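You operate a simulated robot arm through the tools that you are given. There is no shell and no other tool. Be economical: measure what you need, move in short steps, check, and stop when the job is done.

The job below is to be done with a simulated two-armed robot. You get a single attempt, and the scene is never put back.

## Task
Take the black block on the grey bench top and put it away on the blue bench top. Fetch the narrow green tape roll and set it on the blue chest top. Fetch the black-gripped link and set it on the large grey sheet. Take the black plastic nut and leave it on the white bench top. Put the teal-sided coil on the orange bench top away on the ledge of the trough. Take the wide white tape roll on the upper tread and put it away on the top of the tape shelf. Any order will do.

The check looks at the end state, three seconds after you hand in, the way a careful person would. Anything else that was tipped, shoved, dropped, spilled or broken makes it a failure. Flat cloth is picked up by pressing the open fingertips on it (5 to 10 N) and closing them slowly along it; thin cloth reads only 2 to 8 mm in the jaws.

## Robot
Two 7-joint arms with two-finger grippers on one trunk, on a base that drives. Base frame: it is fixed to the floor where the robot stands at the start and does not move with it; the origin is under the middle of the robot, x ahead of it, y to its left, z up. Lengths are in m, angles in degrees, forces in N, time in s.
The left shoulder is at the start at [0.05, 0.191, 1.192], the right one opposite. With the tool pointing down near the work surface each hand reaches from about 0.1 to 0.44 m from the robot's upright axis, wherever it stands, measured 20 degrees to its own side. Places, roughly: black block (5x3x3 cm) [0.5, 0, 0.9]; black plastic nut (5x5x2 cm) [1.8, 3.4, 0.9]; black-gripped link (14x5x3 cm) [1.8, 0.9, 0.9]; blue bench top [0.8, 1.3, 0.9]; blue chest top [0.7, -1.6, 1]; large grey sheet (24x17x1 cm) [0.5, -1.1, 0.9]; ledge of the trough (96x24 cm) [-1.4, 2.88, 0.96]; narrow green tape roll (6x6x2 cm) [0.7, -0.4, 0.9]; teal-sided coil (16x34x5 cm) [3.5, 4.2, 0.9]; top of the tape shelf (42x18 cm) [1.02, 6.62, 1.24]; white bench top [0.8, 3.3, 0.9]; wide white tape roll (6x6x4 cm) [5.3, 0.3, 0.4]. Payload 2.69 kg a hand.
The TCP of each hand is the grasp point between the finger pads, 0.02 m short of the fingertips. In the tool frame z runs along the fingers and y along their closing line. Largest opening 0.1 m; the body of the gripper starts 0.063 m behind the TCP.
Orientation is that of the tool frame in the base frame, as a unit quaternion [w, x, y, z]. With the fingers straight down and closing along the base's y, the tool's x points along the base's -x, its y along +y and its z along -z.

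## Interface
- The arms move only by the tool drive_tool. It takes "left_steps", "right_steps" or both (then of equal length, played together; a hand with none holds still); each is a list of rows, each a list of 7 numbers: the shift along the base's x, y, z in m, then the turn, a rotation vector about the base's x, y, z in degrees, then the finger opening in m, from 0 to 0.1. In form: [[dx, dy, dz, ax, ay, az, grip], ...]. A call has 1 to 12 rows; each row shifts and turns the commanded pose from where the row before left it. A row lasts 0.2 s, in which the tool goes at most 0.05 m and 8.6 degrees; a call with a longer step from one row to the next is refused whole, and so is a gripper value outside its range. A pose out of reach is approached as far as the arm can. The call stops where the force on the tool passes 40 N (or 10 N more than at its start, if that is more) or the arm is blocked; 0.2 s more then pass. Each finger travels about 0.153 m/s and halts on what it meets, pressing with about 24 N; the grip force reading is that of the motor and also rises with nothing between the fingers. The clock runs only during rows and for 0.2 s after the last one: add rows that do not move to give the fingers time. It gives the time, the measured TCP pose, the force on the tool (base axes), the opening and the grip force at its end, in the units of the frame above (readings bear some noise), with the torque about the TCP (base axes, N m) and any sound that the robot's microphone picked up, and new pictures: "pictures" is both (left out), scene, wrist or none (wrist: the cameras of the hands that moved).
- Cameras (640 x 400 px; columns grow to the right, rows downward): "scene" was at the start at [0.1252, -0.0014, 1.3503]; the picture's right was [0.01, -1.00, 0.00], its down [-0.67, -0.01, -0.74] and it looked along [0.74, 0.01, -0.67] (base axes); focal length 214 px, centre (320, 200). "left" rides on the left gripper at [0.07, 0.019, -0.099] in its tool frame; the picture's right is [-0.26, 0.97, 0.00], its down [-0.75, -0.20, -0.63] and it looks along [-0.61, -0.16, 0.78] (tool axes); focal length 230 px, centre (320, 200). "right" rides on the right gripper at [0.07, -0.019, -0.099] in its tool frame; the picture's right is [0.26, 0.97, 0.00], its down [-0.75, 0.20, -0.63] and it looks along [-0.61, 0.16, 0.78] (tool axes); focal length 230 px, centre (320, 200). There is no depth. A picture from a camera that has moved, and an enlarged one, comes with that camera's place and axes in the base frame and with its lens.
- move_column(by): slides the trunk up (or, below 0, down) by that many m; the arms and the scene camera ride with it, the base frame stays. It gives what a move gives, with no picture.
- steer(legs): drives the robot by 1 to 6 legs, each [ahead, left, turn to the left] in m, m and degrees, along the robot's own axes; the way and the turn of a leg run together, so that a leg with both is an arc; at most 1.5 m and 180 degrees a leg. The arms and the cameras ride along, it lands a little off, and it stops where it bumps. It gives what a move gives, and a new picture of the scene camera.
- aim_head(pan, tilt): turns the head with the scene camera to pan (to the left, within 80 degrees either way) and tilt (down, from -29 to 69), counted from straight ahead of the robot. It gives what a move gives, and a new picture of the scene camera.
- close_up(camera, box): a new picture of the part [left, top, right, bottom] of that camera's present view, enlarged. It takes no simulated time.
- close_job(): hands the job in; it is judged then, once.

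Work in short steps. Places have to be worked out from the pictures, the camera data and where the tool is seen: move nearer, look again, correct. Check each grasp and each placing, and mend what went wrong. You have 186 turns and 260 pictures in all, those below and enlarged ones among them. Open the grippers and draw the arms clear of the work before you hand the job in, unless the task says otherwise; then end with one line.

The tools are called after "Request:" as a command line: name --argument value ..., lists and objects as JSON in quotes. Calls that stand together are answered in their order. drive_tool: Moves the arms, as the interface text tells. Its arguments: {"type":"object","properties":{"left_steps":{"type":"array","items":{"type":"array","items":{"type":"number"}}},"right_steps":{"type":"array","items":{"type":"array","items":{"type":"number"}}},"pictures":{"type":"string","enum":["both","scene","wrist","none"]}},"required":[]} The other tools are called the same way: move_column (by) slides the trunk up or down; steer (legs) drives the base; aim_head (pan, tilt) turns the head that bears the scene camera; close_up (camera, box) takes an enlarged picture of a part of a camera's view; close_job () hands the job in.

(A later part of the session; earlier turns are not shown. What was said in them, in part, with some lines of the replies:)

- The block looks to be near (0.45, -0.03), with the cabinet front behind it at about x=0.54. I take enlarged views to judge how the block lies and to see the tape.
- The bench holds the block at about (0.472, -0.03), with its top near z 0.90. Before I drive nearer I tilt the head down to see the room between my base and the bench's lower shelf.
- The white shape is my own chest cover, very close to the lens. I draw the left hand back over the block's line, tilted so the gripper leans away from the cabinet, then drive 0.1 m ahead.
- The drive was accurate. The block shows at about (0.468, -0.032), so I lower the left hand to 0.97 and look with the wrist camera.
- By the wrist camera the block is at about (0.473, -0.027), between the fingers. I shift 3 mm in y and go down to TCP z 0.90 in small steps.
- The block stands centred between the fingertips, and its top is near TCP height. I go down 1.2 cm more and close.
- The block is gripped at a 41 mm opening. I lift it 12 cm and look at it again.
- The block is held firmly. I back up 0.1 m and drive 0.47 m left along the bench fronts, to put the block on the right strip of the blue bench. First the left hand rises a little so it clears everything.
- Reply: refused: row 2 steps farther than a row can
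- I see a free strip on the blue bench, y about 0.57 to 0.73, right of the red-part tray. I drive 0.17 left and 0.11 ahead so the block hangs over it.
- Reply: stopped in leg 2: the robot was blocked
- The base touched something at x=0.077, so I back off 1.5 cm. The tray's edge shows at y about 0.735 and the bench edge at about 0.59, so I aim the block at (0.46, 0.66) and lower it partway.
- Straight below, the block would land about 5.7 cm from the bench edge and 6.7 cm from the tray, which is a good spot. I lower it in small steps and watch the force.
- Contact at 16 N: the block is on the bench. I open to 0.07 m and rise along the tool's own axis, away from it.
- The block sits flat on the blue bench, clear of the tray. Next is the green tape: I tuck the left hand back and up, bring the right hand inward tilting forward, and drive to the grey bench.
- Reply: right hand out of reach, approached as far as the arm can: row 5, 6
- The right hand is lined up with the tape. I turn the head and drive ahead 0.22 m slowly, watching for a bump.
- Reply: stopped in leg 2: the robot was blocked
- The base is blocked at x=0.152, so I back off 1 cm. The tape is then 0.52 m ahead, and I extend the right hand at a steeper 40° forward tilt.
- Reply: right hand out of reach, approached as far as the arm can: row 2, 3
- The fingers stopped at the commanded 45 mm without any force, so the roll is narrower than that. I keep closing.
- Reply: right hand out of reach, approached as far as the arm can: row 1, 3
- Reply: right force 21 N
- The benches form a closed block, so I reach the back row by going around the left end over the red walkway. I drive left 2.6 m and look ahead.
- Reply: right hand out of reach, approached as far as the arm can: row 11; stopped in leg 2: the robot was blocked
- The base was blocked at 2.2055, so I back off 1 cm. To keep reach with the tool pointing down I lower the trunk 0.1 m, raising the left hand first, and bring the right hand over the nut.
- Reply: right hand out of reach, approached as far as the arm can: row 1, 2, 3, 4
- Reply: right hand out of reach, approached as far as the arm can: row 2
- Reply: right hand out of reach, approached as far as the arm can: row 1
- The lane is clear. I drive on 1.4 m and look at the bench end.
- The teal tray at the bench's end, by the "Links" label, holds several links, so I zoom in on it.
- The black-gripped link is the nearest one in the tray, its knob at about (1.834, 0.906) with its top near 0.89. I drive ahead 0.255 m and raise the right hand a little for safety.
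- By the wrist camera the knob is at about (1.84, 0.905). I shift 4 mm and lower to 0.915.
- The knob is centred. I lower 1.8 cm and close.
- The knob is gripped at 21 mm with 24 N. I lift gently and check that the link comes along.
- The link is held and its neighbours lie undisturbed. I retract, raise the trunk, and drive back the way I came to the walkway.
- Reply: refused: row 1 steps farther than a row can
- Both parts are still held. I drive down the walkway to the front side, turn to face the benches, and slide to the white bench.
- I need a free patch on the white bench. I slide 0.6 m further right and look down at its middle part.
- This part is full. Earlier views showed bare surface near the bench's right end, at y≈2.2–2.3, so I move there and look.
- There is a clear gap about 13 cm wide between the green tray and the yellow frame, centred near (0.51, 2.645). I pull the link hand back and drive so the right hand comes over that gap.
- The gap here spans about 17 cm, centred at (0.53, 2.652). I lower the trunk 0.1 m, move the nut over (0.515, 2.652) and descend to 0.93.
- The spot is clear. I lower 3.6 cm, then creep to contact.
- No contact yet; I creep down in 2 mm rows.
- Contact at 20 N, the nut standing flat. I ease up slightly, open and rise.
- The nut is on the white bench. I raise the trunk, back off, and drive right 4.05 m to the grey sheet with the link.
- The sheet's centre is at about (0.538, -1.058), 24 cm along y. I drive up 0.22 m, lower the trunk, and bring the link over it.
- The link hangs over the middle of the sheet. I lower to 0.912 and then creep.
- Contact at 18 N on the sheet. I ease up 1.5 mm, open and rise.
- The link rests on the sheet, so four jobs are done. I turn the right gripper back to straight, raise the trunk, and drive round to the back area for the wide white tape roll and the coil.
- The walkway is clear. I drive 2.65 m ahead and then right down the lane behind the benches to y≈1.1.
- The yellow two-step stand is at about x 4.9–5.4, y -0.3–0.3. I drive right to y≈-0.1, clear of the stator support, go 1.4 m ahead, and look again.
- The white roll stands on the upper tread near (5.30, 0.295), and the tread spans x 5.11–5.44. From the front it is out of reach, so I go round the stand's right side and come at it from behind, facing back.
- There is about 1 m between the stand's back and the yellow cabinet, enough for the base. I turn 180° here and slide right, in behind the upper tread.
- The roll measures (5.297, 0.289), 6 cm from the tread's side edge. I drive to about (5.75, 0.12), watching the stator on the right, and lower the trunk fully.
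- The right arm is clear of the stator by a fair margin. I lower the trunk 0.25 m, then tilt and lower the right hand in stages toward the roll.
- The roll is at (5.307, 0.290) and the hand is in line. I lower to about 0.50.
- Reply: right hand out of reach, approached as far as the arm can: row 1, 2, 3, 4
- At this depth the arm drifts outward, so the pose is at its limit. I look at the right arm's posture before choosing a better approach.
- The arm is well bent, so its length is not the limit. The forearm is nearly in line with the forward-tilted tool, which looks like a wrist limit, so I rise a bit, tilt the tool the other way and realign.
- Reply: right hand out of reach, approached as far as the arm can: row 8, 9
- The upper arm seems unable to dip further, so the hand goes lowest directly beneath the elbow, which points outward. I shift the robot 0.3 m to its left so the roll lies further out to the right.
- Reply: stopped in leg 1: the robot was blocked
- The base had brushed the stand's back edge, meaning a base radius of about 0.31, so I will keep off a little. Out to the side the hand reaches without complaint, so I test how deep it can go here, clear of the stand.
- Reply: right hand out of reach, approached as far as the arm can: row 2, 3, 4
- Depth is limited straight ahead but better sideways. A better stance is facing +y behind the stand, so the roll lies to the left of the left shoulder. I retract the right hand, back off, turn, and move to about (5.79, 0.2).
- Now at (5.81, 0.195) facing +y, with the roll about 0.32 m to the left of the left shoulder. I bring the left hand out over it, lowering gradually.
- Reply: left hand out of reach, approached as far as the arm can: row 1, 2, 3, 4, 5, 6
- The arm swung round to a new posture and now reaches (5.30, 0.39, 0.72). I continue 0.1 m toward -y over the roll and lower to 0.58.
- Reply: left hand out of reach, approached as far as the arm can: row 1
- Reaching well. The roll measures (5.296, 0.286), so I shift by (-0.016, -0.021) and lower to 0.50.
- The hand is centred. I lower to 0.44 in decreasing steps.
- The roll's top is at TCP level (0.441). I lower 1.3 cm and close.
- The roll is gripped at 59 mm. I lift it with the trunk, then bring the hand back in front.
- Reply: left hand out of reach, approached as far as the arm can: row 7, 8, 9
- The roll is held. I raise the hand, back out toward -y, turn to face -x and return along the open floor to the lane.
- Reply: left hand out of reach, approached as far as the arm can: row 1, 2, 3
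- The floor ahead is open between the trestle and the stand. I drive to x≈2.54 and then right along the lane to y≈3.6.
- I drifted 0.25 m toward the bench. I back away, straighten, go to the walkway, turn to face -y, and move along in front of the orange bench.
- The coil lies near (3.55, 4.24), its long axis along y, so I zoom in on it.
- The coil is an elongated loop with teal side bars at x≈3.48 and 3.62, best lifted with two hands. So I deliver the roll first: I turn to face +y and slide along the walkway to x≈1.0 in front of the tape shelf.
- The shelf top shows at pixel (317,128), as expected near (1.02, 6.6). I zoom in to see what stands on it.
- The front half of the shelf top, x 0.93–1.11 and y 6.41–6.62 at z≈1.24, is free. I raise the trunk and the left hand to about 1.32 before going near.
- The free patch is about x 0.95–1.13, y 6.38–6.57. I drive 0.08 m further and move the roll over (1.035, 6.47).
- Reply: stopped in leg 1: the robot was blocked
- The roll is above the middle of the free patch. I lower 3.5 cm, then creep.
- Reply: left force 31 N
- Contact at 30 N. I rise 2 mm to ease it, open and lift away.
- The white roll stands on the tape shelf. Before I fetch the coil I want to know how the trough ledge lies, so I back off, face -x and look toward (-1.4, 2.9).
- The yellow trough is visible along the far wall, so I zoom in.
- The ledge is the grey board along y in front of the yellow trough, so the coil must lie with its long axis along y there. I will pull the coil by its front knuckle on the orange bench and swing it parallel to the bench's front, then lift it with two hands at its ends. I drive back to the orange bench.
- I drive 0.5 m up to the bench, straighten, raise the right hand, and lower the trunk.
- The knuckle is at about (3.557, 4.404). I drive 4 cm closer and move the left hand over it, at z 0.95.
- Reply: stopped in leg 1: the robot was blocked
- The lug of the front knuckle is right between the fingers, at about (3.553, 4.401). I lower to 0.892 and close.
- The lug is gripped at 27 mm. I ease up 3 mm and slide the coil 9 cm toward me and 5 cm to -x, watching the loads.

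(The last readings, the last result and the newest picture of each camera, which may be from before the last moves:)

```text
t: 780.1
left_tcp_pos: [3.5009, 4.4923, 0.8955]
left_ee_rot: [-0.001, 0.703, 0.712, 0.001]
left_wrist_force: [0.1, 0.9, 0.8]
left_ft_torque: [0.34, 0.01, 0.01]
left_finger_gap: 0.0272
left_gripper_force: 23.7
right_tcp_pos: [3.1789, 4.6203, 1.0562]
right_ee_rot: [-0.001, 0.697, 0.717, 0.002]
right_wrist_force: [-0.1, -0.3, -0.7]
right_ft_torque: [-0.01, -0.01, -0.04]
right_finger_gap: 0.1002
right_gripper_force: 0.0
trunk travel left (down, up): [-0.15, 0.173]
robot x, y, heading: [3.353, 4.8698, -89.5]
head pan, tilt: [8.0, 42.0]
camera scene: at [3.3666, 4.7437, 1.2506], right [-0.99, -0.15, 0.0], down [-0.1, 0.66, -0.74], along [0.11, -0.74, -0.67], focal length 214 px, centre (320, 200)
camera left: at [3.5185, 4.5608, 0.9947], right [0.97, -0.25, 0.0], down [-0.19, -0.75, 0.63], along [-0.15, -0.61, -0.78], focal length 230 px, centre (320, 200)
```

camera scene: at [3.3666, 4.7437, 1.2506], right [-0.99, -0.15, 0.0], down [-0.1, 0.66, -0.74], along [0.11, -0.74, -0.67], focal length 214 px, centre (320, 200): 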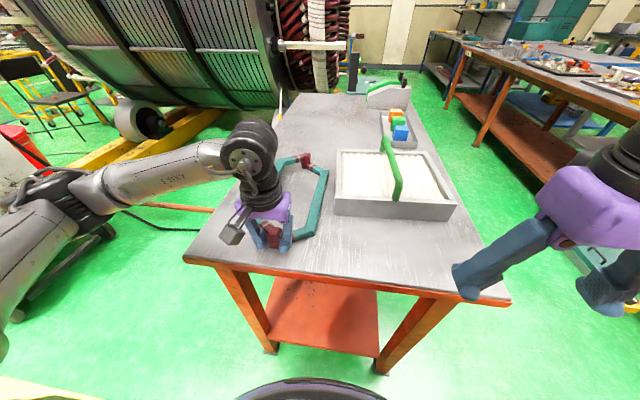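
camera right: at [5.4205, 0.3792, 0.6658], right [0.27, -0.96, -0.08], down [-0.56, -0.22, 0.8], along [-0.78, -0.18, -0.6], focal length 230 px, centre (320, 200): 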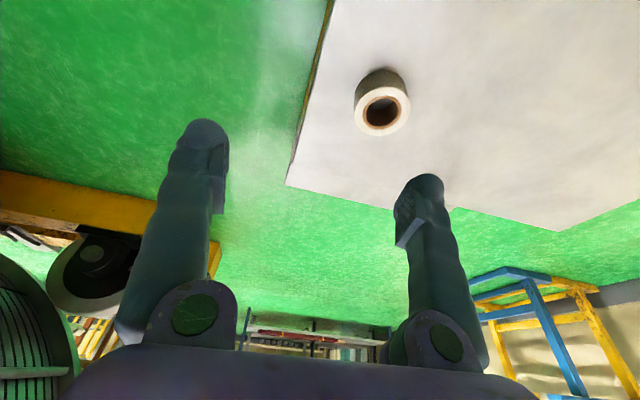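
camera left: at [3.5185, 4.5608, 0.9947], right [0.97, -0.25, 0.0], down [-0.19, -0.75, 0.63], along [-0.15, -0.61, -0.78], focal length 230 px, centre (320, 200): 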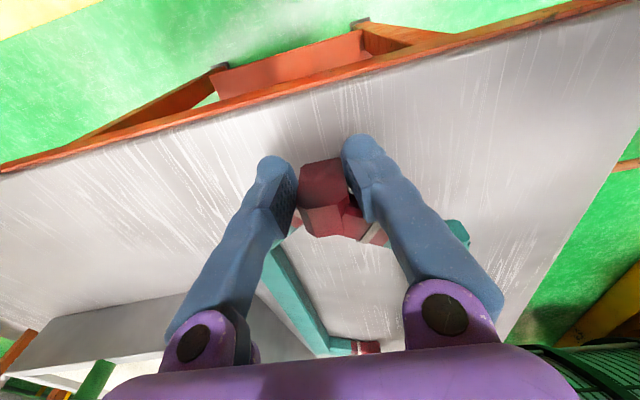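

The coil slides easily and seems light. I test a one-hand lift of 3 cm to see whether it droops.

Request:
drive_tool --left_steps '[[0, 0, 0.015, 0, 0, 0, 0.01], [0, 0, 0.02, 0, 0, 0, 0.01], [0, 0, 0.01, 0, 0, 0, 0.01], [0, 0, 0, 0, 0, 0, 0.01]]' --pictures "both"

```text
t: 781.1
left_tcp_pos: [3.4994, 4.4913, 0.9414]
left_ee_rot: [-0.001, 0.702, 0.712, 0.0]
left_wrist_force: [0.7, 0.3, -4.1]
left_ft_torque: [0.65, 0.01, 0.02]
left_finger_gap: 0.0272
left_gripper_force: 23.8
right_tcp_pos: [3.1778, 4.6203, 1.0556]
right_ee_rot: [-0.001, 0.697, 0.717, 0.001]
right_wrist_force: [0.0, 0.9, 1.2]
right_ft_torque: [0.02, -0.02, -0.03]
right_finger_gap: 0.0998
right_gripper_force: 0.1
trunk travel left (down, up): [-0.15, 0.173]
robot x, y, heading: [3.3512, 4.8706, -89.6]
head pan, tilt: [8.0, 42.0]
camera scene: at [3.3666, 4.7435, 1.2505], right [-0.99, -0.15, 0.0], down [-0.1, 0.66, -0.74], along [0.11, -0.73, -0.67], focal length 214 px, centre (320, 200)
camera left: at [3.5183, 4.5604, 1.04], right [0.97, -0.25, 0.0], down [-0.19, -0.75, 0.63], along [-0.15, -0.61, -0.78], focal length 230 px, centre (320, 200)
```

scene: 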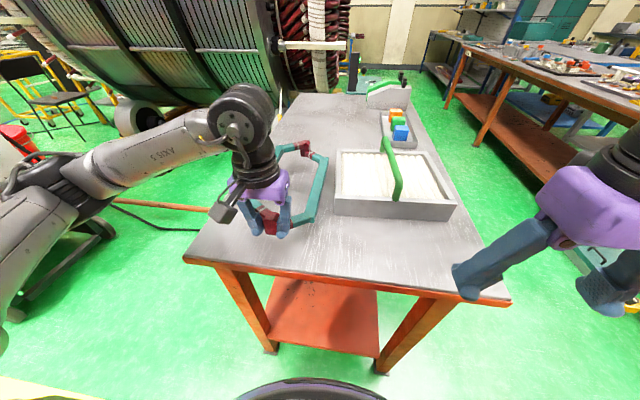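
left: 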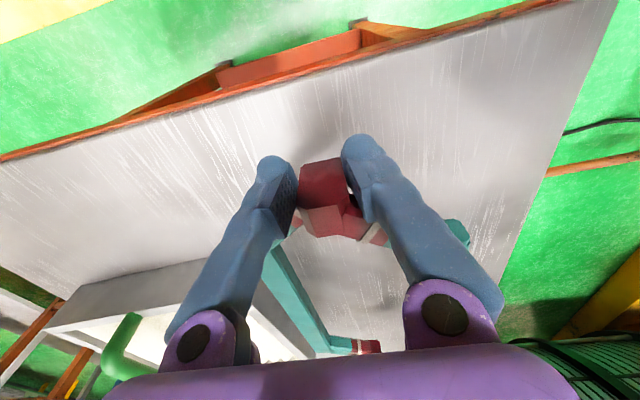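

The one-hand lift works: 4.1 N (0.42 kg), and the coil stays level. I raise it to about 1.2 and back away from the bench.

Request:
drive_tool --left_steps '[[0, 0, 0.04, 0, 0, 0, 0.01], [0, 0.0, 0.045, 0, 0, 0, 0.01], [0, 0.03, 0.03, 0, 0, 0, 0.01], [0, 0.04, 0.02, 0, 0, 0, 0.01], [0, 0.03, 0.0, 0, 0, 0, 0.01], [0, 0, 0, 0, 0, 0, 0.01]]' --pictures "none"

Request:
move_column --by 0.13

Request:
steer --legs '[[-0.42, 0, 0]]'

```text
t: 782.5
left_tcp_pos: [3.4973, 4.5896, 1.0788]
left_ee_rot: [-0.001, 0.703, 0.711, 0.001]
left_wrist_force: [0.3, 0.1, -3.8]
left_ft_torque: [0.62, 0.0, -0.01]
left_finger_gap: 0.0271
left_gripper_force: 24.2
right_tcp_pos: [3.1774, 4.621, 1.0561]
right_ee_rot: [-0.001, 0.697, 0.717, 0.002]
right_wrist_force: [0.1, 0.0, 0.4]
right_ft_torque: [0.02, 0.0, 0.02]
right_finger_gap: 0.1002
right_gripper_force: 0.1
trunk travel left (down, up): [-0.15, 0.173]
robot x, y, heading: [3.3538, 4.8681, -89.4]
head pan, tilt: [8.0, 42.0]
```

```text
t: 784.1
left_tcp_pos: [3.498, 4.5892, 1.2098]
left_ee_rot: [0.001, 0.703, 0.711, 0.0]
left_wrist_force: [0.0, -0.4, -3.2]
left_ft_torque: [0.65, -0.02, 0.0]
left_finger_gap: 0.027
left_gripper_force: 23.8
right_tcp_pos: [3.1788, 4.6201, 1.186]
right_ee_rot: [-0.001, 0.697, 0.717, 0.001]
right_wrist_force: [-0.7, -1.2, -0.1]
right_ft_torque: [-0.03, 0.0, 0.01]
right_finger_gap: 0.1004
right_gripper_force: 0.1
trunk travel left (down, up): [-0.28, 0.043]
robot x, y, heading: [3.3503, 4.8681, -89.7]
head pan, tilt: [8.0, 42.0]
```

```text
t: 786.7
left_tcp_pos: [3.4961, 5.0079, 1.2088]
left_ee_rot: [-0.001, 0.699, 0.715, 0.001]
left_wrist_force: [0.0, 0.0, -3.2]
left_ft_torque: [0.62, 0.01, 0.0]
left_finger_gap: 0.0272
left_gripper_force: 23.7
right_tcp_pos: [3.1757, 5.0364, 1.1867]
right_ee_rot: [-0.001, 0.695, 0.719, 0.001]
right_wrist_force: [-0.7, 0.1, -0.3]
right_ft_torque: [0.0, 0.02, 0.02]
right_finger_gap: 0.1
right_gripper_force: 0.0
trunk travel left (down, up): [-0.28, 0.043]
robot x, y, heading: [3.3526, 5.2855, -89.3]
head pan, tilt: [8.0, 42.0]
camera scene: at [3.3632, 5.1623, 1.3806], right [-0.99, -0.15, 0.0], down [-0.1, 0.66, -0.74], along [0.11, -0.73, -0.67], focal length 214 px, centre (320, 200)
```

scene: 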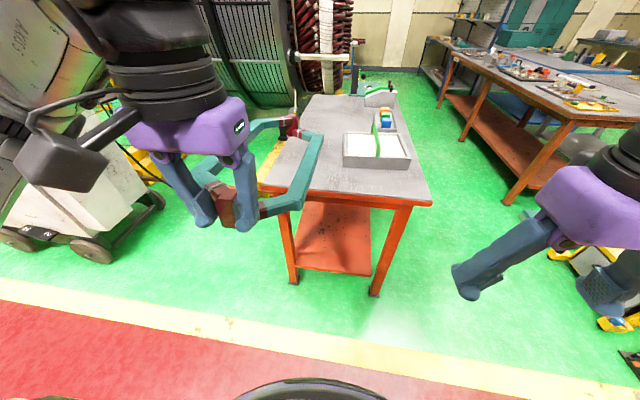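

The coil is held level. I turn to face -x, drive down the walkway, then slide left to stand well in front of the trough.

Request:
steer --legs '[[0, 0, -90.5], [1.3, 0, 0], [1.3, 0, 0], [0.9, 0, 0]]'

Request:
aim_head --pan 30 --tilt 20

```text
t: 807.6
left_tcp_pos: [-0.4485, 5.1221, 1.2076]
left_ee_rot: [0.0, 1.0, 0.004, 0.001]
left_wrist_force: [0.0, 0.1, -3.0]
left_ft_torque: [-0.02, -0.66, 0.0]
left_finger_gap: 0.0275
left_gripper_force: 23.7
right_tcp_pos: [-0.4152, 5.4421, 1.1865]
right_ee_rot: [0.001, 1.0, 0.012, 0.001]
right_wrist_force: [0.3, 0.2, -0.2]
right_ft_torque: [0.01, 0.01, -0.01]
right_finger_gap: 0.1001
right_gripper_force: 0.0
trunk travel left (down, up): [-0.28, 0.043]
robot x, y, heading: [-0.1662, 5.2696, -180.0]
head pan, tilt: [8.0, 42.0]
camera scene: at [-0.2891, 5.2525, 1.3805], right [-0.14, 0.99, 0.0], down [0.66, 0.09, -0.74], along [-0.74, -0.1, -0.67], focal length 214 px, centre (320, 200)
```

scene: 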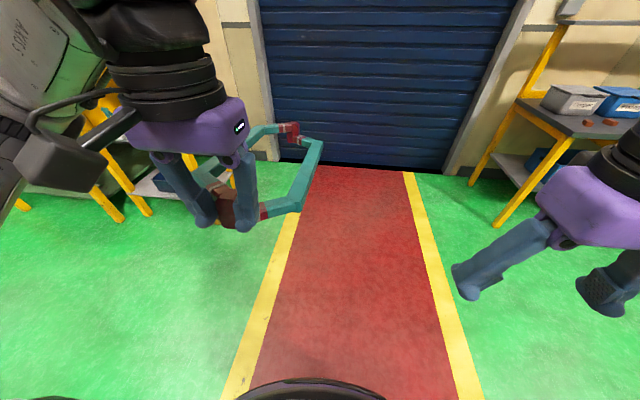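

```text
t: 808.4
left_tcp_pos: [-0.4485, 5.1223, 1.2086]
left_ee_rot: [0.0, 1.0, 0.005, 0.002]
left_wrist_force: [0.1, 0.0, -4.0]
left_ft_torque: [-0.03, -0.64, 0.0]
left_finger_gap: 0.0271
left_gripper_force: 23.6
right_tcp_pos: [-0.4152, 5.442, 1.1853]
right_ee_rot: [-0.001, 1.0, 0.011, 0.002]
right_wrist_force: [0.7, -0.1, -0.2]
right_ft_torque: [0.01, -0.01, 0.01]
right_finger_gap: 0.1
right_gripper_force: 0.0
trunk travel left (down, up): [-0.28, 0.043]
robot x, y, heading: [-0.168, 5.2651, -180.0]
head pan, tilt: [30.0, 20.0]
camera scene: at [-0.2868, 5.2176, 1.4148], right [-0.5, 0.87, 0.0], down [0.3, 0.17, -0.94], along [-0.81, -0.47, -0.34], focal length 214 px, centre (320, 200)
```

scene: 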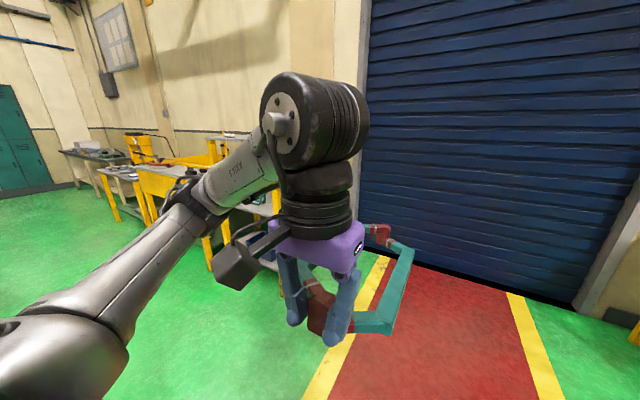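

The way is clear: the stand's front legs are at x≈-1.27. I slide left 2.25 m and look straight at the ledge.

Request:
steer --legs '[[0, 1.3, 0], [0, 0.95, 0]]'

Request:
aim_head --pan 0 --tilt 28

```text
t: 828.5
left_tcp_pos: [-0.4644, 2.8623, 1.2093]
left_ee_rot: [0.0, 1.0, -0.003, 0.001]
left_wrist_force: [0.9, 0.0, -4.3]
left_ft_torque: [-0.01, -0.63, 0.02]
left_finger_gap: 0.0273
left_gripper_force: 24.4
right_tcp_pos: [-0.4261, 3.1813, 1.1853]
right_ee_rot: [-0.001, 1.0, 0.005, 0.002]
right_wrist_force: [-0.5, 0.6, -0.8]
right_ft_torque: [-0.02, 0.0, 0.01]
right_finger_gap: 0.1
right_gripper_force: 0.0
trunk travel left (down, up): [-0.28, 0.043]
robot x, y, heading: [-0.1815, 3.0035, 179.5]
head pan, tilt: [30.0, 20.0]
camera scene: at [-0.3002, 2.9542, 1.4149], right [-0.49, 0.87, 0.0], down [0.3, 0.17, -0.94], along [-0.82, -0.46, -0.34], focal length 214 px, centre (320, 200)
```

scene: 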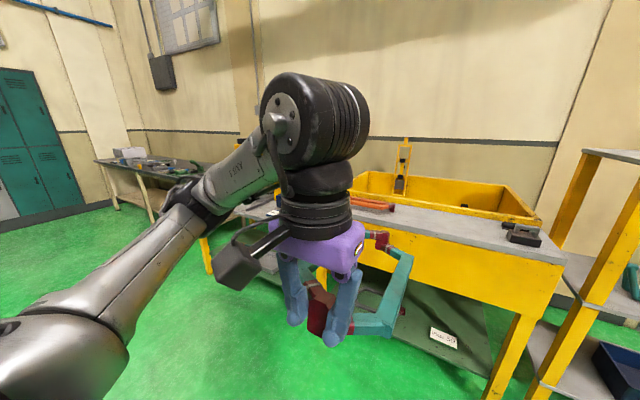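

```text
t: 829.4
left_tcp_pos: [-0.4626, 2.8605, 1.2088]
left_ee_rot: [0.0, 1.0, -0.002, 0.002]
left_wrist_force: [0.7, -0.3, -3.6]
left_ft_torque: [0.0, -0.61, 0.02]
left_finger_gap: 0.0271
left_gripper_force: 23.9
right_tcp_pos: [-0.4269, 3.1812, 1.1861]
right_ee_rot: [0.0, 1.0, 0.005, 0.002]
right_wrist_force: [-0.2, 0.2, 0.0]
right_ft_torque: [0.0, 0.01, 0.01]
right_finger_gap: 0.1002
right_gripper_force: 0.1
trunk travel left (down, up): [-0.28, 0.043]
robot x, y, heading: [-0.1811, 3.0033, 179.3]
head pan, tilt: [0.0, 28.0]
camera scene: at [-0.3103, 3.0008, 1.402], right [0.01, 1.0, 0.0], down [0.47, 0.0, -0.88], along [-0.88, 0.01, -0.47], focal length 214 px, centre (320, 200)
```

scene: 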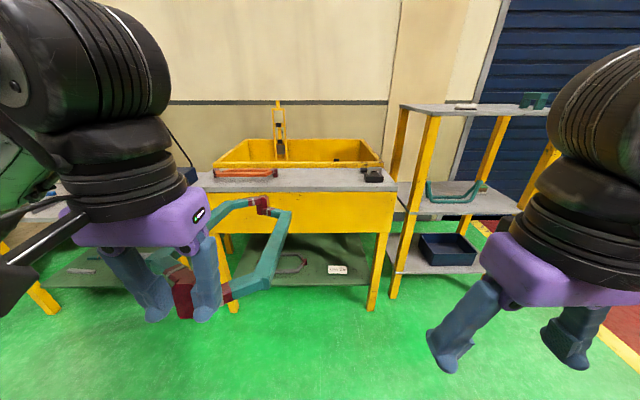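

The ledge's free stretch appears to lie between the red tool and the black part. I zoom in to measure it.

Request:
close_up --camera "scene" --box '[190, 120, 410, 240]'

```text
2.91 times, centred on (300, 180) of scene
camera zoom: at [-0.3103, 3.0008, 1.402], right [0.01, 1.0, 0.0], down [0.47, 0.0, -0.88], along [-0.88, 0.01, -0.47], focal length 624 px, centre (378, 258)
```

zoom: 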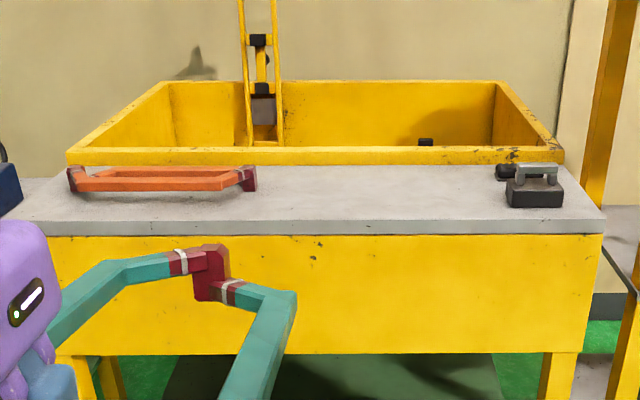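

The free stretch is y 2.80–3.22, and the ledge spans x about -1.27 to -1.51. I target the coil's centre at (-1.385, 3.01), with the gripped lug at y≈3.17. I yaw the left hand +90° here in the open and pull the right hand back.

Request:
drive_tool --left_steps '[[0, 0, 0, 0, 0, 8.2, 0.01], [0, 0, 0, 0, 0, 8.2, 0.01], [0, 0, 0, 0, 0, 8.2, 0.01], [0, 0, 0, 0, 0, 8.2, 0.01], [0, 0, 0, 0, 0, 8.2, 0.01], [0, 0, 0, 0, 0, 8.2, 0.01], [0, 0, 0, 0, 0, 8.2, 0.01], [0, 0, 0, 0, 0, 8.2, 0.01], [0, 0, 0, 0, 0, 8.2, 0.01], [0, 0, 0, 0, 0, 8.2, 0.01], [0, 0, 0, 0, 0, 8, 0.01]]' --right_steps '[[0.03, 0, 0, 0, 0, 0, 0.1], [0.03, 0, 0, 0, 0, 0, 0.1], [0.02, 0, 0, 0, 0, 0, 0.1], [0, 0, 0, 0, 0, 0, 0.1], [0, 0, 0, 0, 0, 0, 0.1], [0, 0, 0, 0, 0, 0, 0.1], [0, 0, 0, 0, 0, 0, 0.1], [0, 0, 0, 0, 0, 0, 0.1], [0, 0, 0, 0, 0, 0, 0.1], [0, 0, 0, 0, 0, 0, 0.1], [0, 0, 0, 0, 0, 0, 0.1]]' --pictures "both"

```text
t: 831.8
left_tcp_pos: [-0.4624, 2.862, 1.2086]
left_ee_rot: [0.0, 0.708, 0.706, 0.001]
left_wrist_force: [-0.5, -0.4, -3.9]
left_ft_torque: [0.65, 0.02, 0.01]
left_finger_gap: 0.0269
left_gripper_force: 23.9
right_tcp_pos: [-0.3551, 3.1769, 1.2004]
right_ee_rot: [0.0, 1.0, 0.005, 0.001]
right_wrist_force: [-0.6, 1.1, 0.6]
right_ft_torque: [0.01, -0.03, 0.01]
right_finger_gap: 0.1001
right_gripper_force: 0.0
right hand out of reach, approached as far as the arm can: row 2, 3
trunk travel left (down, up): [-0.28, 0.043]
robot x, y, heading: [-0.1787, 3.0026, 179.4]
head pan, tilt: [0.0, 28.0]
camera scene: at [-0.31, 3.0008, 1.402], right [0.01, 1.0, 0.0], down [0.47, -0.01, -0.88], along [-0.88, 0.01, -0.47], focal length 214 px, centre (320, 200)
camera right: at [-0.286, 3.1956, 1.2996], right [0.27, -0.96, 0.0], down [-0.75, -0.21, 0.63], along [-0.6, -0.17, -0.78], focal length 230 px, centre (320, 200)
camera left: at [-0.4431, 2.9302, 1.3071], right [0.97, -0.26, 0.0], down [-0.2, -0.75, 0.63], along [-0.16, -0.61, -0.78], focal length 230 px, centre (320, 200)
```

scene: 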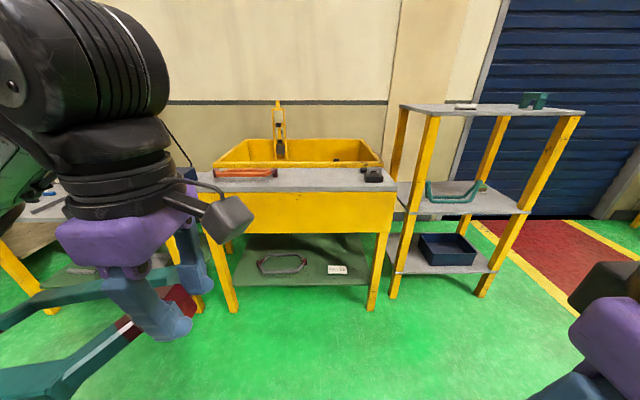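
right: 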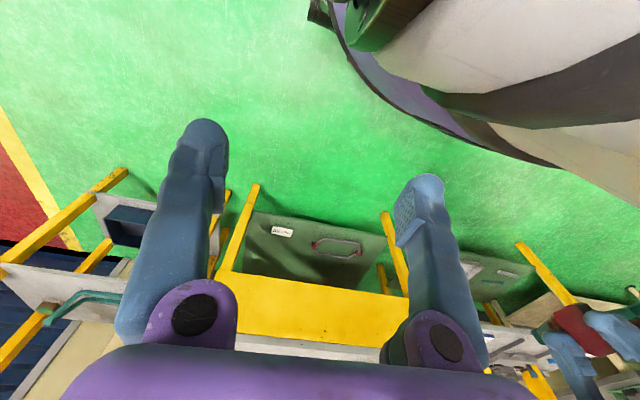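
left: 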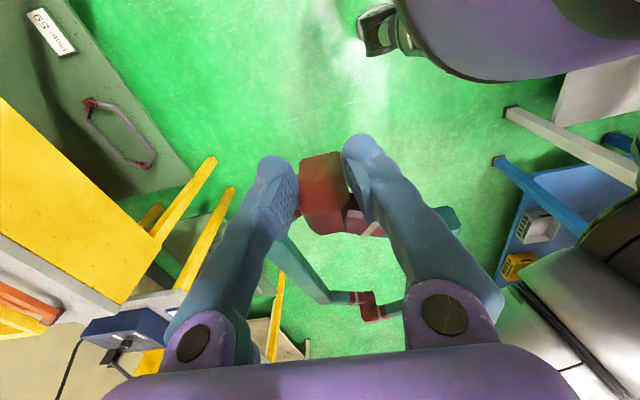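

The coil now points along -y. I drive right 0.31 m and ahead 0.72 m toward the ledge.

Request:
steer --legs '[[0, -0.31, 0.5], [0.72, 0, 0]]'

Request:
aim_head --pan 12 --tilt 45

```text
t: 838.6
left_tcp_pos: [-1.1772, 3.17, 1.2092]
left_ee_rot: [0.0, 0.707, 0.708, 0.001]
left_wrist_force: [-1.2, 0.4, -3.1]
left_ft_torque: [0.68, -0.01, 0.01]
left_finger_gap: 0.0275
left_gripper_force: 24.2
right_tcp_pos: [-1.0716, 3.4847, 1.2003]
right_ee_rot: [0.0, 1.0, 0.007, 0.002]
right_wrist_force: [-0.2, -0.1, -0.5]
right_ft_torque: [0.02, 0.02, 0.03]
right_finger_gap: 0.0999
right_gripper_force: 0.0
trunk travel left (down, up): [-0.28, 0.043]
robot x, y, heading: [-0.8962, 3.3131, 179.6]
head pan, tilt: [0.0, 28.0]
camera scene: at [-1.0258, 3.3106, 1.402], right [0.01, 1.0, 0.0], down [0.47, 0.0, -0.88], along [-0.88, 0.01, -0.47], focal length 214 px, centre (320, 200)
```

scene: 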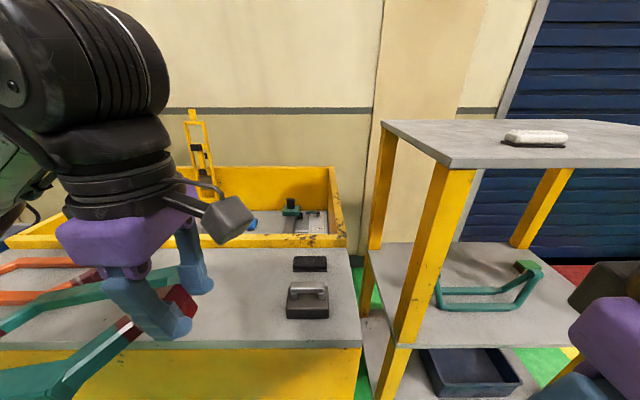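

```text
t: 839.4
left_tcp_pos: [-1.1773, 3.1711, 1.2079]
left_ee_rot: [-0.002, 0.708, 0.706, 0.0]
left_wrist_force: [0.2, 0.2, -3.5]
left_ft_torque: [0.62, -0.02, -0.02]
left_finger_gap: 0.0272
left_gripper_force: 23.7
right_tcp_pos: [-1.0708, 3.4853, 1.2001]
right_ee_rot: [0.0, 1.0, 0.007, 0.002]
right_wrist_force: [0.1, 0.3, 0.0]
right_ft_torque: [-0.01, 0.02, -0.01]
right_finger_gap: 0.1002
right_gripper_force: 0.0
trunk travel left (down, up): [-0.28, 0.043]
robot x, y, heading: [-0.8955, 3.3184, 179.7]
head pan, tilt: [12.0, 45.0]
camera scene: at [-1.0139, 3.2937, 1.3763], right [-0.2, 0.98, 0.0], down [0.69, 0.14, -0.71], along [-0.69, -0.14, -0.71], focal length 214 px, centre (320, 200)
```

scene: 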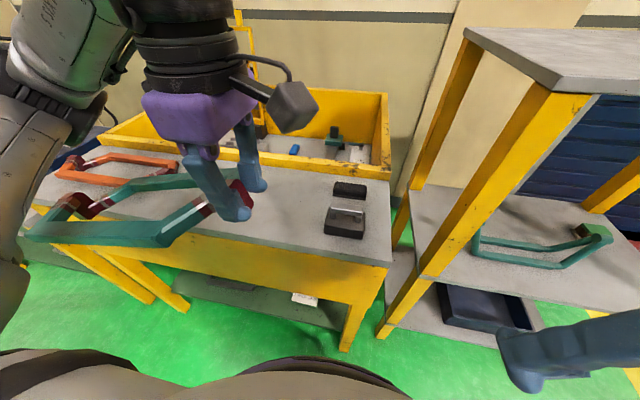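

The free stretch measures y 2.79–3.24 and the ledge front x=-1.267. I drive 8 cm closer, lower the trunk 6 cm, and move the lug over x≈-1.385.

Request:
steer --legs '[[0.08, 0, 0]]'

Request:
move_column --by -0.06

Request:
drive_tool --left_steps '[[-0.04, 0, -0.015, 0, 0, 0, 0.01], [-0.04, 0, -0.02, 0, 0, 0, 0.01], [-0.04, 0, -0.02, 0, 0, 0, 0.01], [-0.01, 0, -0.02, 0, 0, 0, 0.01], [0, 0, 0, 0, 0, 0, 0.01]]' --pictures "both"

```text
t: 840.3
left_tcp_pos: [-1.1887, 3.1698, 1.2098]
left_ee_rot: [-0.001, 0.707, 0.707, 0.002]
left_wrist_force: [0.5, 0.3, -4.1]
left_ft_torque: [0.6, 0.0, -0.02]
left_finger_gap: 0.0273
left_gripper_force: 24.1
right_tcp_pos: [-1.0841, 3.4844, 1.1998]
right_ee_rot: [0.0, 1.0, 0.008, 0.001]
right_wrist_force: [0.5, -0.1, 0.0]
right_ft_torque: [-0.01, 0.04, -0.01]
right_finger_gap: 0.1
right_gripper_force: 0.1
trunk travel left (down, up): [-0.28, 0.043]
robot x, y, heading: [-0.9063, 3.31, 179.9]
head pan, tilt: [12.0, 45.0]
stopped in leg 1: the robot was blocked; the commanded pose is now the measured one
camera scene: at [-1.0253, 3.2928, 1.3763], right [-0.2, 0.98, 0.0], down [0.69, 0.14, -0.71], along [-0.69, -0.14, -0.71], focal length 214 px, centre (320, 200)
```

scene: 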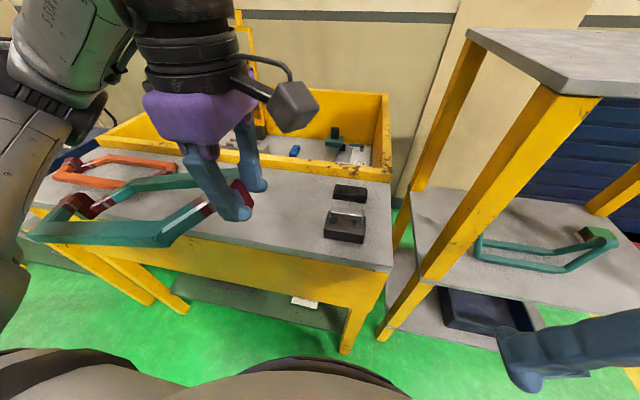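

```text
t: 841.3
left_tcp_pos: [-1.19, 3.1684, 1.1506]
left_ee_rot: [-0.001, 0.706, 0.708, 0.002]
left_wrist_force: [-0.6, 0.1, -2.7]
left_ft_torque: [0.6, 0.03, -0.02]
left_finger_gap: 0.0271
left_gripper_force: 23.6
right_tcp_pos: [-1.0844, 3.4844, 1.1389]
right_ee_rot: [-0.001, 1.0, 0.008, 0.001]
right_wrist_force: [0.2, 0.3, 0.3]
right_ft_torque: [-0.01, -0.02, 0.03]
right_finger_gap: 0.1001
right_gripper_force: 0.2
trunk travel left (down, up): [-0.22, 0.103]
robot x, y, heading: [-0.9087, 3.3065, 179.7]
head pan, tilt: [12.0, 45.0]
```

```text
t: 842.5
left_tcp_pos: [-1.3213, 3.1691, 1.0747]
left_ee_rot: [0.001, 0.707, 0.708, 0.001]
left_wrist_force: [0.1, 1.3, -0.6]
left_ft_torque: [-0.54, 0.04, -0.09]
left_finger_gap: 0.027
left_gripper_force: 24.3
right_tcp_pos: [-1.0843, 3.4833, 1.1398]
right_ee_rot: [0.0, 1.0, 0.007, 0.001]
right_wrist_force: [1.3, 0.5, 0.1]
right_ft_torque: [-0.02, -0.01, -0.01]
right_finger_gap: 0.1
right_gripper_force: 0.1
trunk travel left (down, up): [-0.22, 0.103]
robot x, y, heading: [-0.9071, 3.3086, 179.8]
head pan, tilt: [12.0, 45.0]
camera scene: at [-1.0257, 3.2922, 1.3163], right [-0.2, 0.98, 0.0], down [0.69, 0.14, -0.71], along [-0.69, -0.14, -0.71], focal length 214 px, centre (320, 200)
camera left: at [-1.3012, 3.238, 1.1728], right [0.97, -0.26, 0.0], down [-0.2, -0.75, 0.63], along [-0.16, -0.61, -0.78], focal length 230 px, centre (320, 200)
```

scene: 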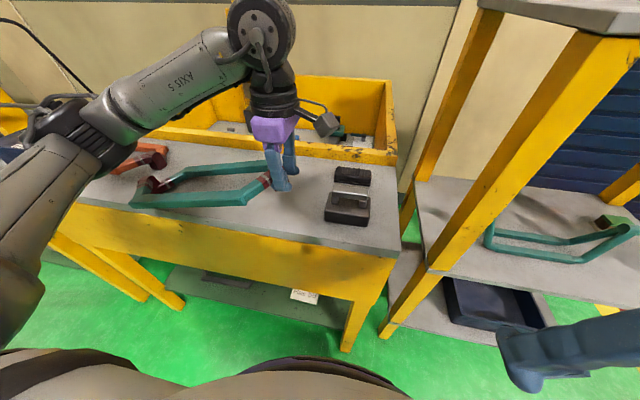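
left: 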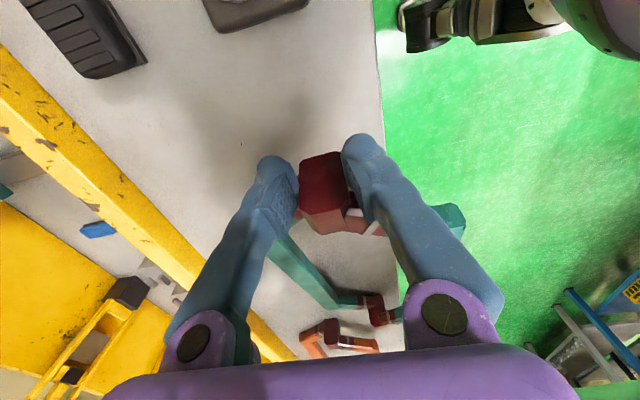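

The torque shows the coil's far end has drooped a little, by about 8°, and already touches the ledge. I lift 4 cm, finish the move to x≈-1.387, and then lower so the far end lands first and the coil levels itself.

Request:
drive_tool --left_steps '[[0, 0, 0.03, 0, 0, 0, 0.01], [-0.01, 0, 0.015, 0, 0, 0, 0.01], [-0.03, 0, 0, 0, 0, 0, 0.01], [-0.026, 0, 0, 0, 0, 0, 0.01], [0, 0, 0, 0, 0, 0, 0.01]]' --pictures "both"

```text
t: 843.7
left_tcp_pos: [-1.3849, 3.1679, 1.1197]
left_ee_rot: [-0.001, 0.706, 0.708, 0.002]
left_wrist_force: [0.9, 0.0, -4.4]
left_ft_torque: [0.63, 0.03, 0.0]
left_finger_gap: 0.0272
left_gripper_force: 24.2
right_tcp_pos: [-1.0845, 3.4834, 1.1405]
right_ee_rot: [0.0, 1.0, 0.007, 0.002]
right_wrist_force: [0.4, -0.2, 0.4]
right_ft_torque: [-0.03, -0.01, -0.01]
right_finger_gap: 0.0999
right_gripper_force: 0.0
trunk travel left (down, up): [-0.22, 0.103]
robot x, y, heading: [-0.9052, 3.3107, 179.8]
head pan, tilt: [12.0, 45.0]
camera scene: at [-1.0258, 3.2917, 1.3163], right [-0.2, 0.98, 0.0], down [0.69, 0.14, -0.71], along [-0.69, -0.14, -0.71], focal length 214 px, centre (320, 200)
camera left: at [-1.366, 3.2369, 1.2172], right [0.97, -0.26, 0.0], down [-0.2, -0.75, 0.63], along [-0.16, -0.61, -0.78], focal length 230 px, centre (320, 200)
```

scene: 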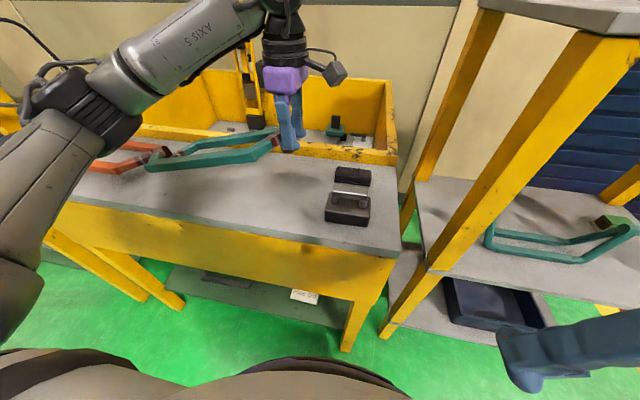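
left: 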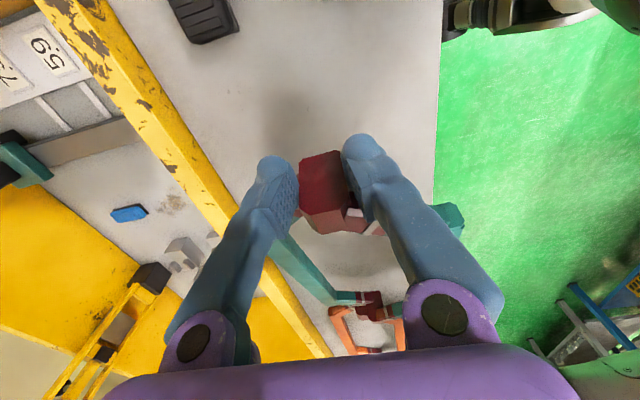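

The far lug is about 4 cm from the orange coil. I shift 1.5 cm toward +y for even margins and lower to about 1.01, letting the far end level out.

Request:
drive_tool --left_steps '[[0, 0.015, -0.015, 0, 0, 0, 0.01], [0, 0, -0.03, 0, 0, 0, 0.01], [0, 0, -0.02, 0, 0, 0, 0.01], [0, 0, -0.015, 0, 0, 0, 0.01], [0, 0, -0.015, 0, 0, 0, 0.01], [0, 0, -0.01, 0, 0, 0, 0.01], [0, 0, 0, 0, 0, 0, 0.01]]' --pictures "both"

```text
t: 845.3
left_tcp_pos: [-1.3856, 3.1842, 1.0128]
left_ee_rot: [0.0, 0.707, 0.707, 0.0]
left_wrist_force: [0.1, 1.4, -0.2]
left_ft_torque: [-0.52, -0.05, 0.1]
left_finger_gap: 0.0273
left_gripper_force: 24.4
right_tcp_pos: [-1.0851, 3.4843, 1.1403]
right_ee_rot: [0.0, 1.0, 0.007, 0.002]
right_wrist_force: [0.4, -0.3, 0.1]
right_ft_torque: [0.01, 0.0, 0.02]
right_finger_gap: 0.1
right_gripper_force: 0.1
trunk travel left (down, up): [-0.22, 0.103]
robot x, y, heading: [-0.9073, 3.3096, 179.7]
head pan, tilt: [12.0, 45.0]
camera scene: at [-1.0256, 3.2922, 1.3163], right [-0.2, 0.98, 0.0], down [0.69, 0.14, -0.71], along [-0.69, -0.14, -0.71], focal length 214 px, centre (320, 200)
camera left: at [-1.3663, 3.2538, 1.1115], right [0.97, -0.26, 0.0], down [-0.2, -0.75, 0.63], along [-0.16, -0.61, -0.78], focal length 230 px, centre (320, 200)
```

scene: 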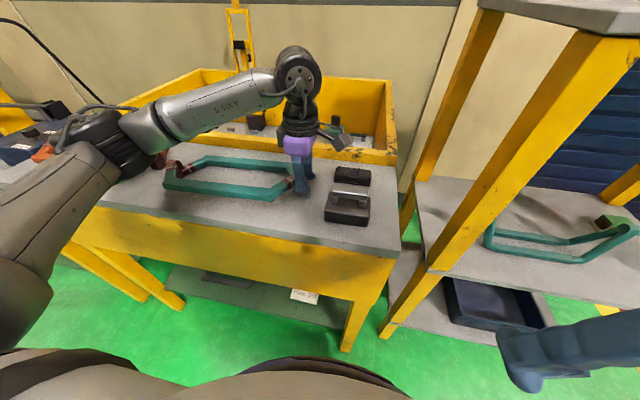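
left: 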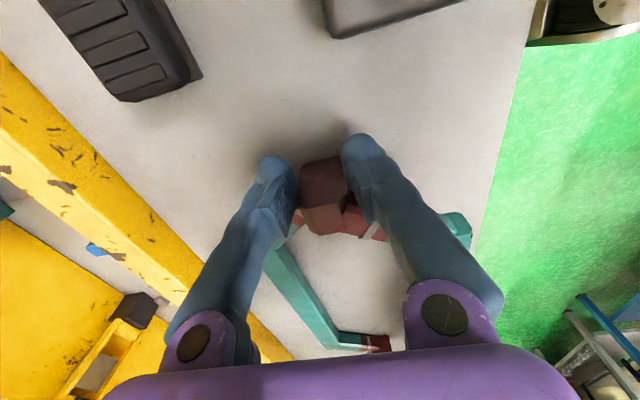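

The coil is nearly level. I lower about 1.4 cm more in small rows until it seats.

Request:
drive_tool --left_steps '[[0, 0, -0.006, 0, 0, 0, 0.01], [0, 0, -0.004, 0, 0, 0, 0.01], [0, 0, -0.003, 0, 0, 0, 0.01], [0, 0, 0, 0, 0, 0, 0.01]]' --pictures "none"

```text
t: 846.3
left_tcp_pos: [-1.3851, 3.1851, 1.0022]
left_ee_rot: [-0.002, 0.706, 0.708, 0.0]
left_wrist_force: [-4.3, 1.6, 23.5]
left_ft_torque: [0.0, 0.17, -0.04]
left_finger_gap: 0.0272
left_gripper_force: 23.8
right_tcp_pos: [-1.0829, 3.4841, 1.1398]
right_ee_rot: [0.001, 1.0, 0.008, 0.001]
right_wrist_force: [0.4, -0.4, 0.2]
right_ft_torque: [0.01, 0.01, 0.01]
right_finger_gap: 0.1002
right_gripper_force: 0.1
trunk travel left (down, up): [-0.22, 0.103]
robot x, y, heading: [-0.9072, 3.3098, 180.0]
head pan, tilt: [12.0, 45.0]
```

The coil is seated, 23 N with no torque. I ease up 2 mm, open to 0.06 and rise.

Request:
drive_tool --left_steps '[[0, 0, 0.002, 0, 0, 0, 0.03], [0, 0, 0, 0, 0, 0, 0.045], [0, 0, 0, 0, 0, 0, 0.06], [0, 0, 0, 0, 0, 0, 0.06], [0, 0, 0.02, 0, 0, 0, 0.06], [0, 0, 0.04, 0, 0, 0, 0.06], [0, 0, 0.045, 0, 0, 0, 0.06], [0.04, 0, 0.01, 0, 0, 0, 0.06], [0.045, 0, 0, 0, 0, 0, 0.06], [0.045, 0, 0, 0, 0, 0, 0.06]]' --pictures "both"

```text
t: 848.5
left_tcp_pos: [-1.2548, 3.1832, 1.1177]
left_ee_rot: [0.001, 0.706, 0.708, 0.001]
left_wrist_force: [-0.7, -0.3, 0.2]
left_ft_torque: [0.02, 0.0, 0.02]
left_finger_gap: 0.0598
left_gripper_force: 0.0
right_tcp_pos: [-1.084, 3.4838, 1.1399]
right_ee_rot: [0.0, 1.0, 0.008, 0.002]
right_wrist_force: [0.0, -0.1, -0.5]
right_ft_torque: [0.01, 0.02, -0.01]
right_finger_gap: 0.1003
right_gripper_force: 0.0
trunk travel left (down, up): [-0.22, 0.103]
robot x, y, heading: [-0.9064, 3.3064, 179.9]
head pan, tilt: [12.0, 45.0]
camera scene: at [-1.025, 3.2919, 1.3164], right [-0.2, 0.98, 0.0], down [0.69, 0.14, -0.71], along [-0.69, -0.14, -0.71], focal length 214 px, centre (320, 200)
camera left: at [-1.2351, 3.2525, 1.2165], right [0.97, -0.26, 0.0], down [-0.2, -0.75, 0.63], along [-0.16, -0.61, -0.78], focal length 230 px, centre (320, 200)
```

scene: 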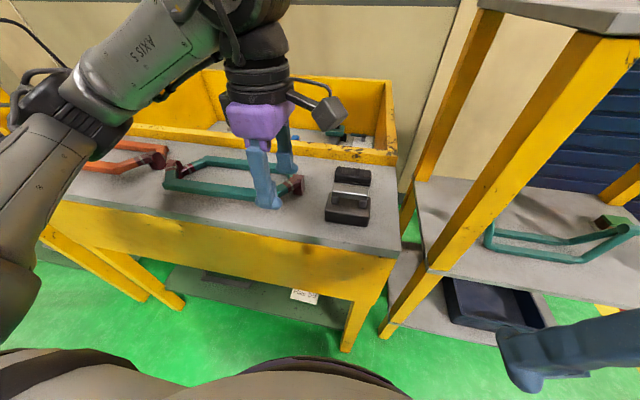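
left: 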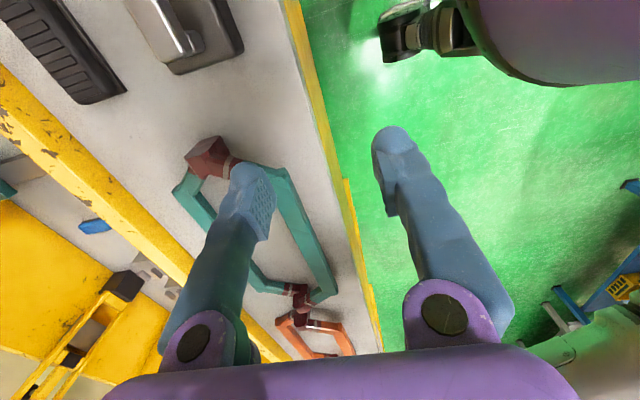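

The coil lies on the ledge. I back off 0.5 m and check it closely, along with its neighbours.

Request:
steer --legs '[[-0.5, 0, 0]]'

Request:
aim_head --pan 18 --tilt 30

Request:
close_up --camera "scene" --box '[180, 120, 400, 260]'

```text
t: 851.4
left_tcp_pos: [-0.7779, 3.1824, 1.1181]
left_ee_rot: [0.0, 0.71, 0.704, 0.001]
left_wrist_force: [-0.5, -0.4, -0.1]
left_ft_torque: [-0.02, 0.02, -0.02]
left_finger_gap: 0.0602
left_gripper_force: 0.0
right_tcp_pos: [-0.6045, 3.4799, 1.14]
right_ee_rot: [-0.001, 1.0, 0.003, 0.002]
right_wrist_force: [0.1, -0.6, 0.9]
right_ft_torque: [-0.02, 0.02, 0.01]
right_finger_gap: 0.1003
right_gripper_force: 0.0
trunk travel left (down, up): [-0.22, 0.103]
robot x, y, heading: [-0.4308, 3.3048, 179.1]
head pan, tilt: [12.0, 45.0]
camera scene: at [-0.5473, 3.2886, 1.3163], right [-0.19, 0.98, 0.0], down [0.69, 0.14, -0.71], along [-0.69, -0.14, -0.71], focal length 214 px, centre (320, 200)
```

scene: 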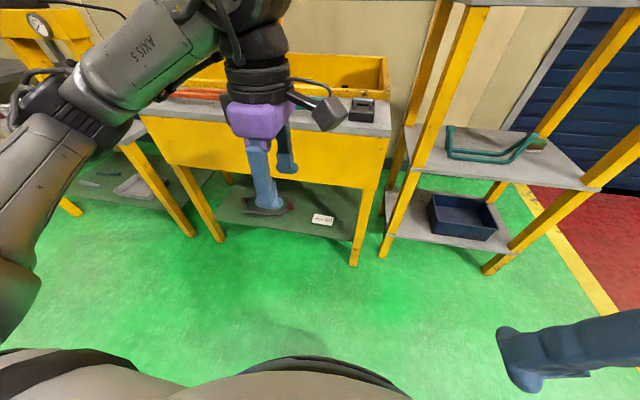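

```text
t: 852.1
left_tcp_pos: [-0.7796, 3.1834, 1.1174]
left_ee_rot: [-0.001, 0.71, 0.704, 0.002]
left_wrist_force: [-0.5, -0.5, -0.2]
left_ft_torque: [0.0, -0.01, 0.03]
left_finger_gap: 0.0602
left_gripper_force: 0.1
right_tcp_pos: [-0.6048, 3.4804, 1.1406]
right_ee_rot: [-0.001, 1.0, 0.003, 0.003]
right_wrist_force: [0.3, 0.0, 0.4]
right_ft_torque: [0.01, -0.04, 0.01]
right_finger_gap: 0.1
right_gripper_force: 0.1
trunk travel left (down, up): [-0.22, 0.103]
robot x, y, heading: [-0.4311, 3.3068, 179.2]
head pan, tilt: [18.0, 30.0]
camera scene: at [-0.5544, 3.2777, 1.3388], right [-0.29, 0.96, 0.0], down [0.48, 0.15, -0.87], along [-0.83, -0.25, -0.5], focal length 214 px, centre (320, 200)
```

scene: 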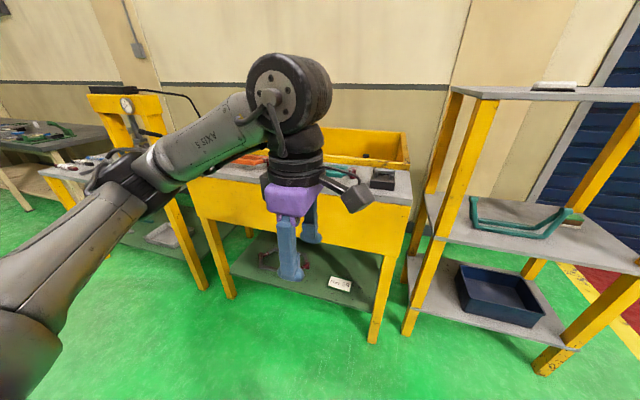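

```text
2.86 times, centred on (290, 190) of scene
camera zoom: at [-0.5544, 3.2777, 1.3388], right [-0.29, 0.96, 0.0], down [0.48, 0.15, -0.87], along [-0.83, -0.25, -0.5], focal length 613 px, centre (406, 229)
```

zoom: 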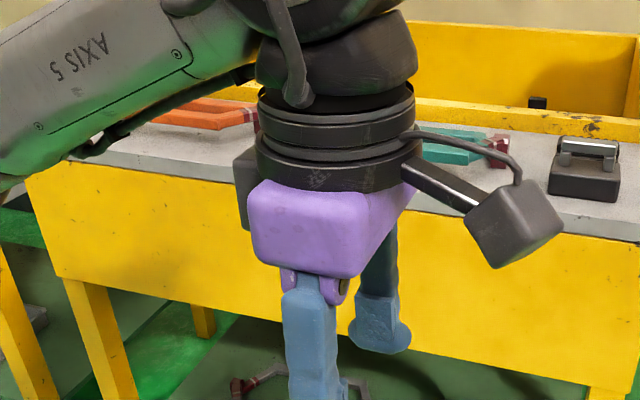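

My own hand hides the coil, so I slide 0.6 m left and look from there.

Request:
steer --legs '[[0.0, 0.6, 0]]'

Request:
aim_head --pan -18 --tilt 30

Request:
close_up --camera "scene" --box '[180, 120, 400, 260]'

```text
t: 857.9
left_tcp_pos: [-0.7885, 2.5768, 1.1182]
left_ee_rot: [-0.001, 0.711, 0.703, 0.001]
left_wrist_force: [-0.3, -0.2, 0.7]
left_ft_torque: [0.02, -0.01, 0.0]
left_finger_gap: 0.06
left_gripper_force: 0.0
right_tcp_pos: [-0.6136, 2.8748, 1.1401]
right_ee_rot: [0.0, 1.0, 0.002, 0.002]
right_wrist_force: [-0.1, 0.3, 0.8]
right_ft_torque: [-0.03, -0.05, 0.0]
right_finger_gap: 0.1001
right_gripper_force: 0.0
trunk travel left (down, up): [-0.22, 0.103]
robot x, y, heading: [-0.4413, 2.7013, 178.9]
head pan, tilt: [18.0, 30.0]
camera scene: at [-0.564, 2.6717, 1.3389], right [-0.29, 0.96, 0.0], down [0.48, 0.15, -0.87], along [-0.83, -0.25, -0.5], focal length 214 px, centre (320, 200)
```

scene: 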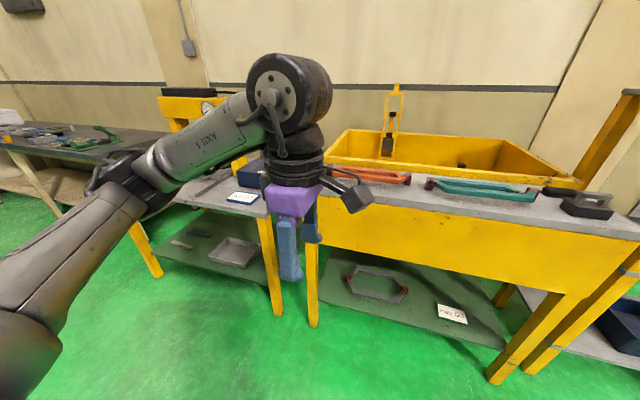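

```text
t: 858.9
left_tcp_pos: [-0.7882, 2.577, 1.1175]
left_ee_rot: [0.0, 0.711, 0.703, 0.002]
left_wrist_force: [0.1, 0.2, -0.1]
left_ft_torque: [0.01, 0.0, 0.01]
left_finger_gap: 0.0601
left_gripper_force: 0.0
right_tcp_pos: [-0.613, 2.8744, 1.1399]
right_ee_rot: [0.0, 1.0, 0.001, 0.002]
right_wrist_force: [0.7, 0.1, 0.5]
right_ft_torque: [-0.03, 0.01, 0.03]
right_finger_gap: 0.1
right_gripper_force: 0.1
trunk travel left (down, up): [-0.22, 0.103]
robot x, y, heading: [-0.4346, 2.6977, 178.8]
head pan, tilt: [-18.0, 30.0]
camera scene: at [-0.5631, 2.7276, 1.3389], right [0.32, 0.95, 0.0], down [0.47, -0.16, -0.87], along [-0.82, 0.28, -0.5], focal length 214 px, centre (320, 200)
```

scene: 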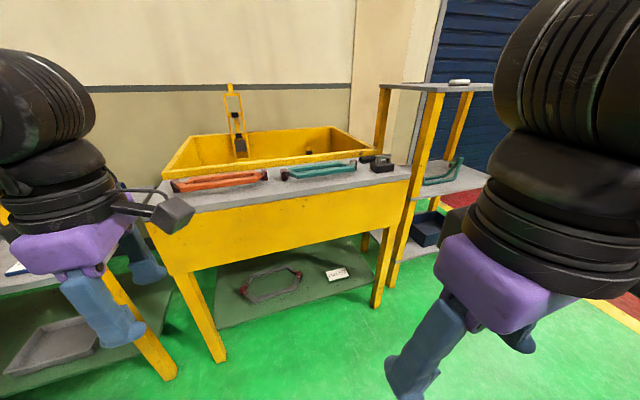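

```text
2.86 times, centred on (290, 190) of scene
camera zoom: at [-0.5631, 2.7276, 1.3389], right [0.32, 0.95, 0.0], down [0.47, -0.16, -0.87], along [-0.82, 0.28, -0.5], focal length 613 px, centre (406, 229)
```

zoom: 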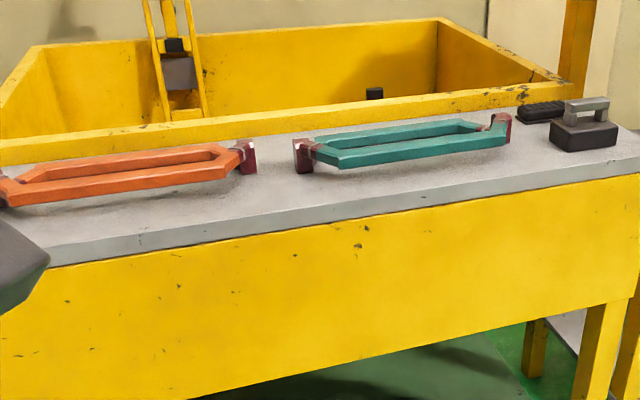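

All six items are placed, and I checked each by picture after letting go. The coil sits flat on the ledge, clear of its neighbours, with both grippers open and away from the work. I hand the job in.

Request:
close_job

```text
The job is handed in.
```

I placed all six items (block, green tape, link, nut, coil and white tape), checked each by picture after release, and handed the job in; the base bumped benches and the step stand while parking, with nothing seen to move.
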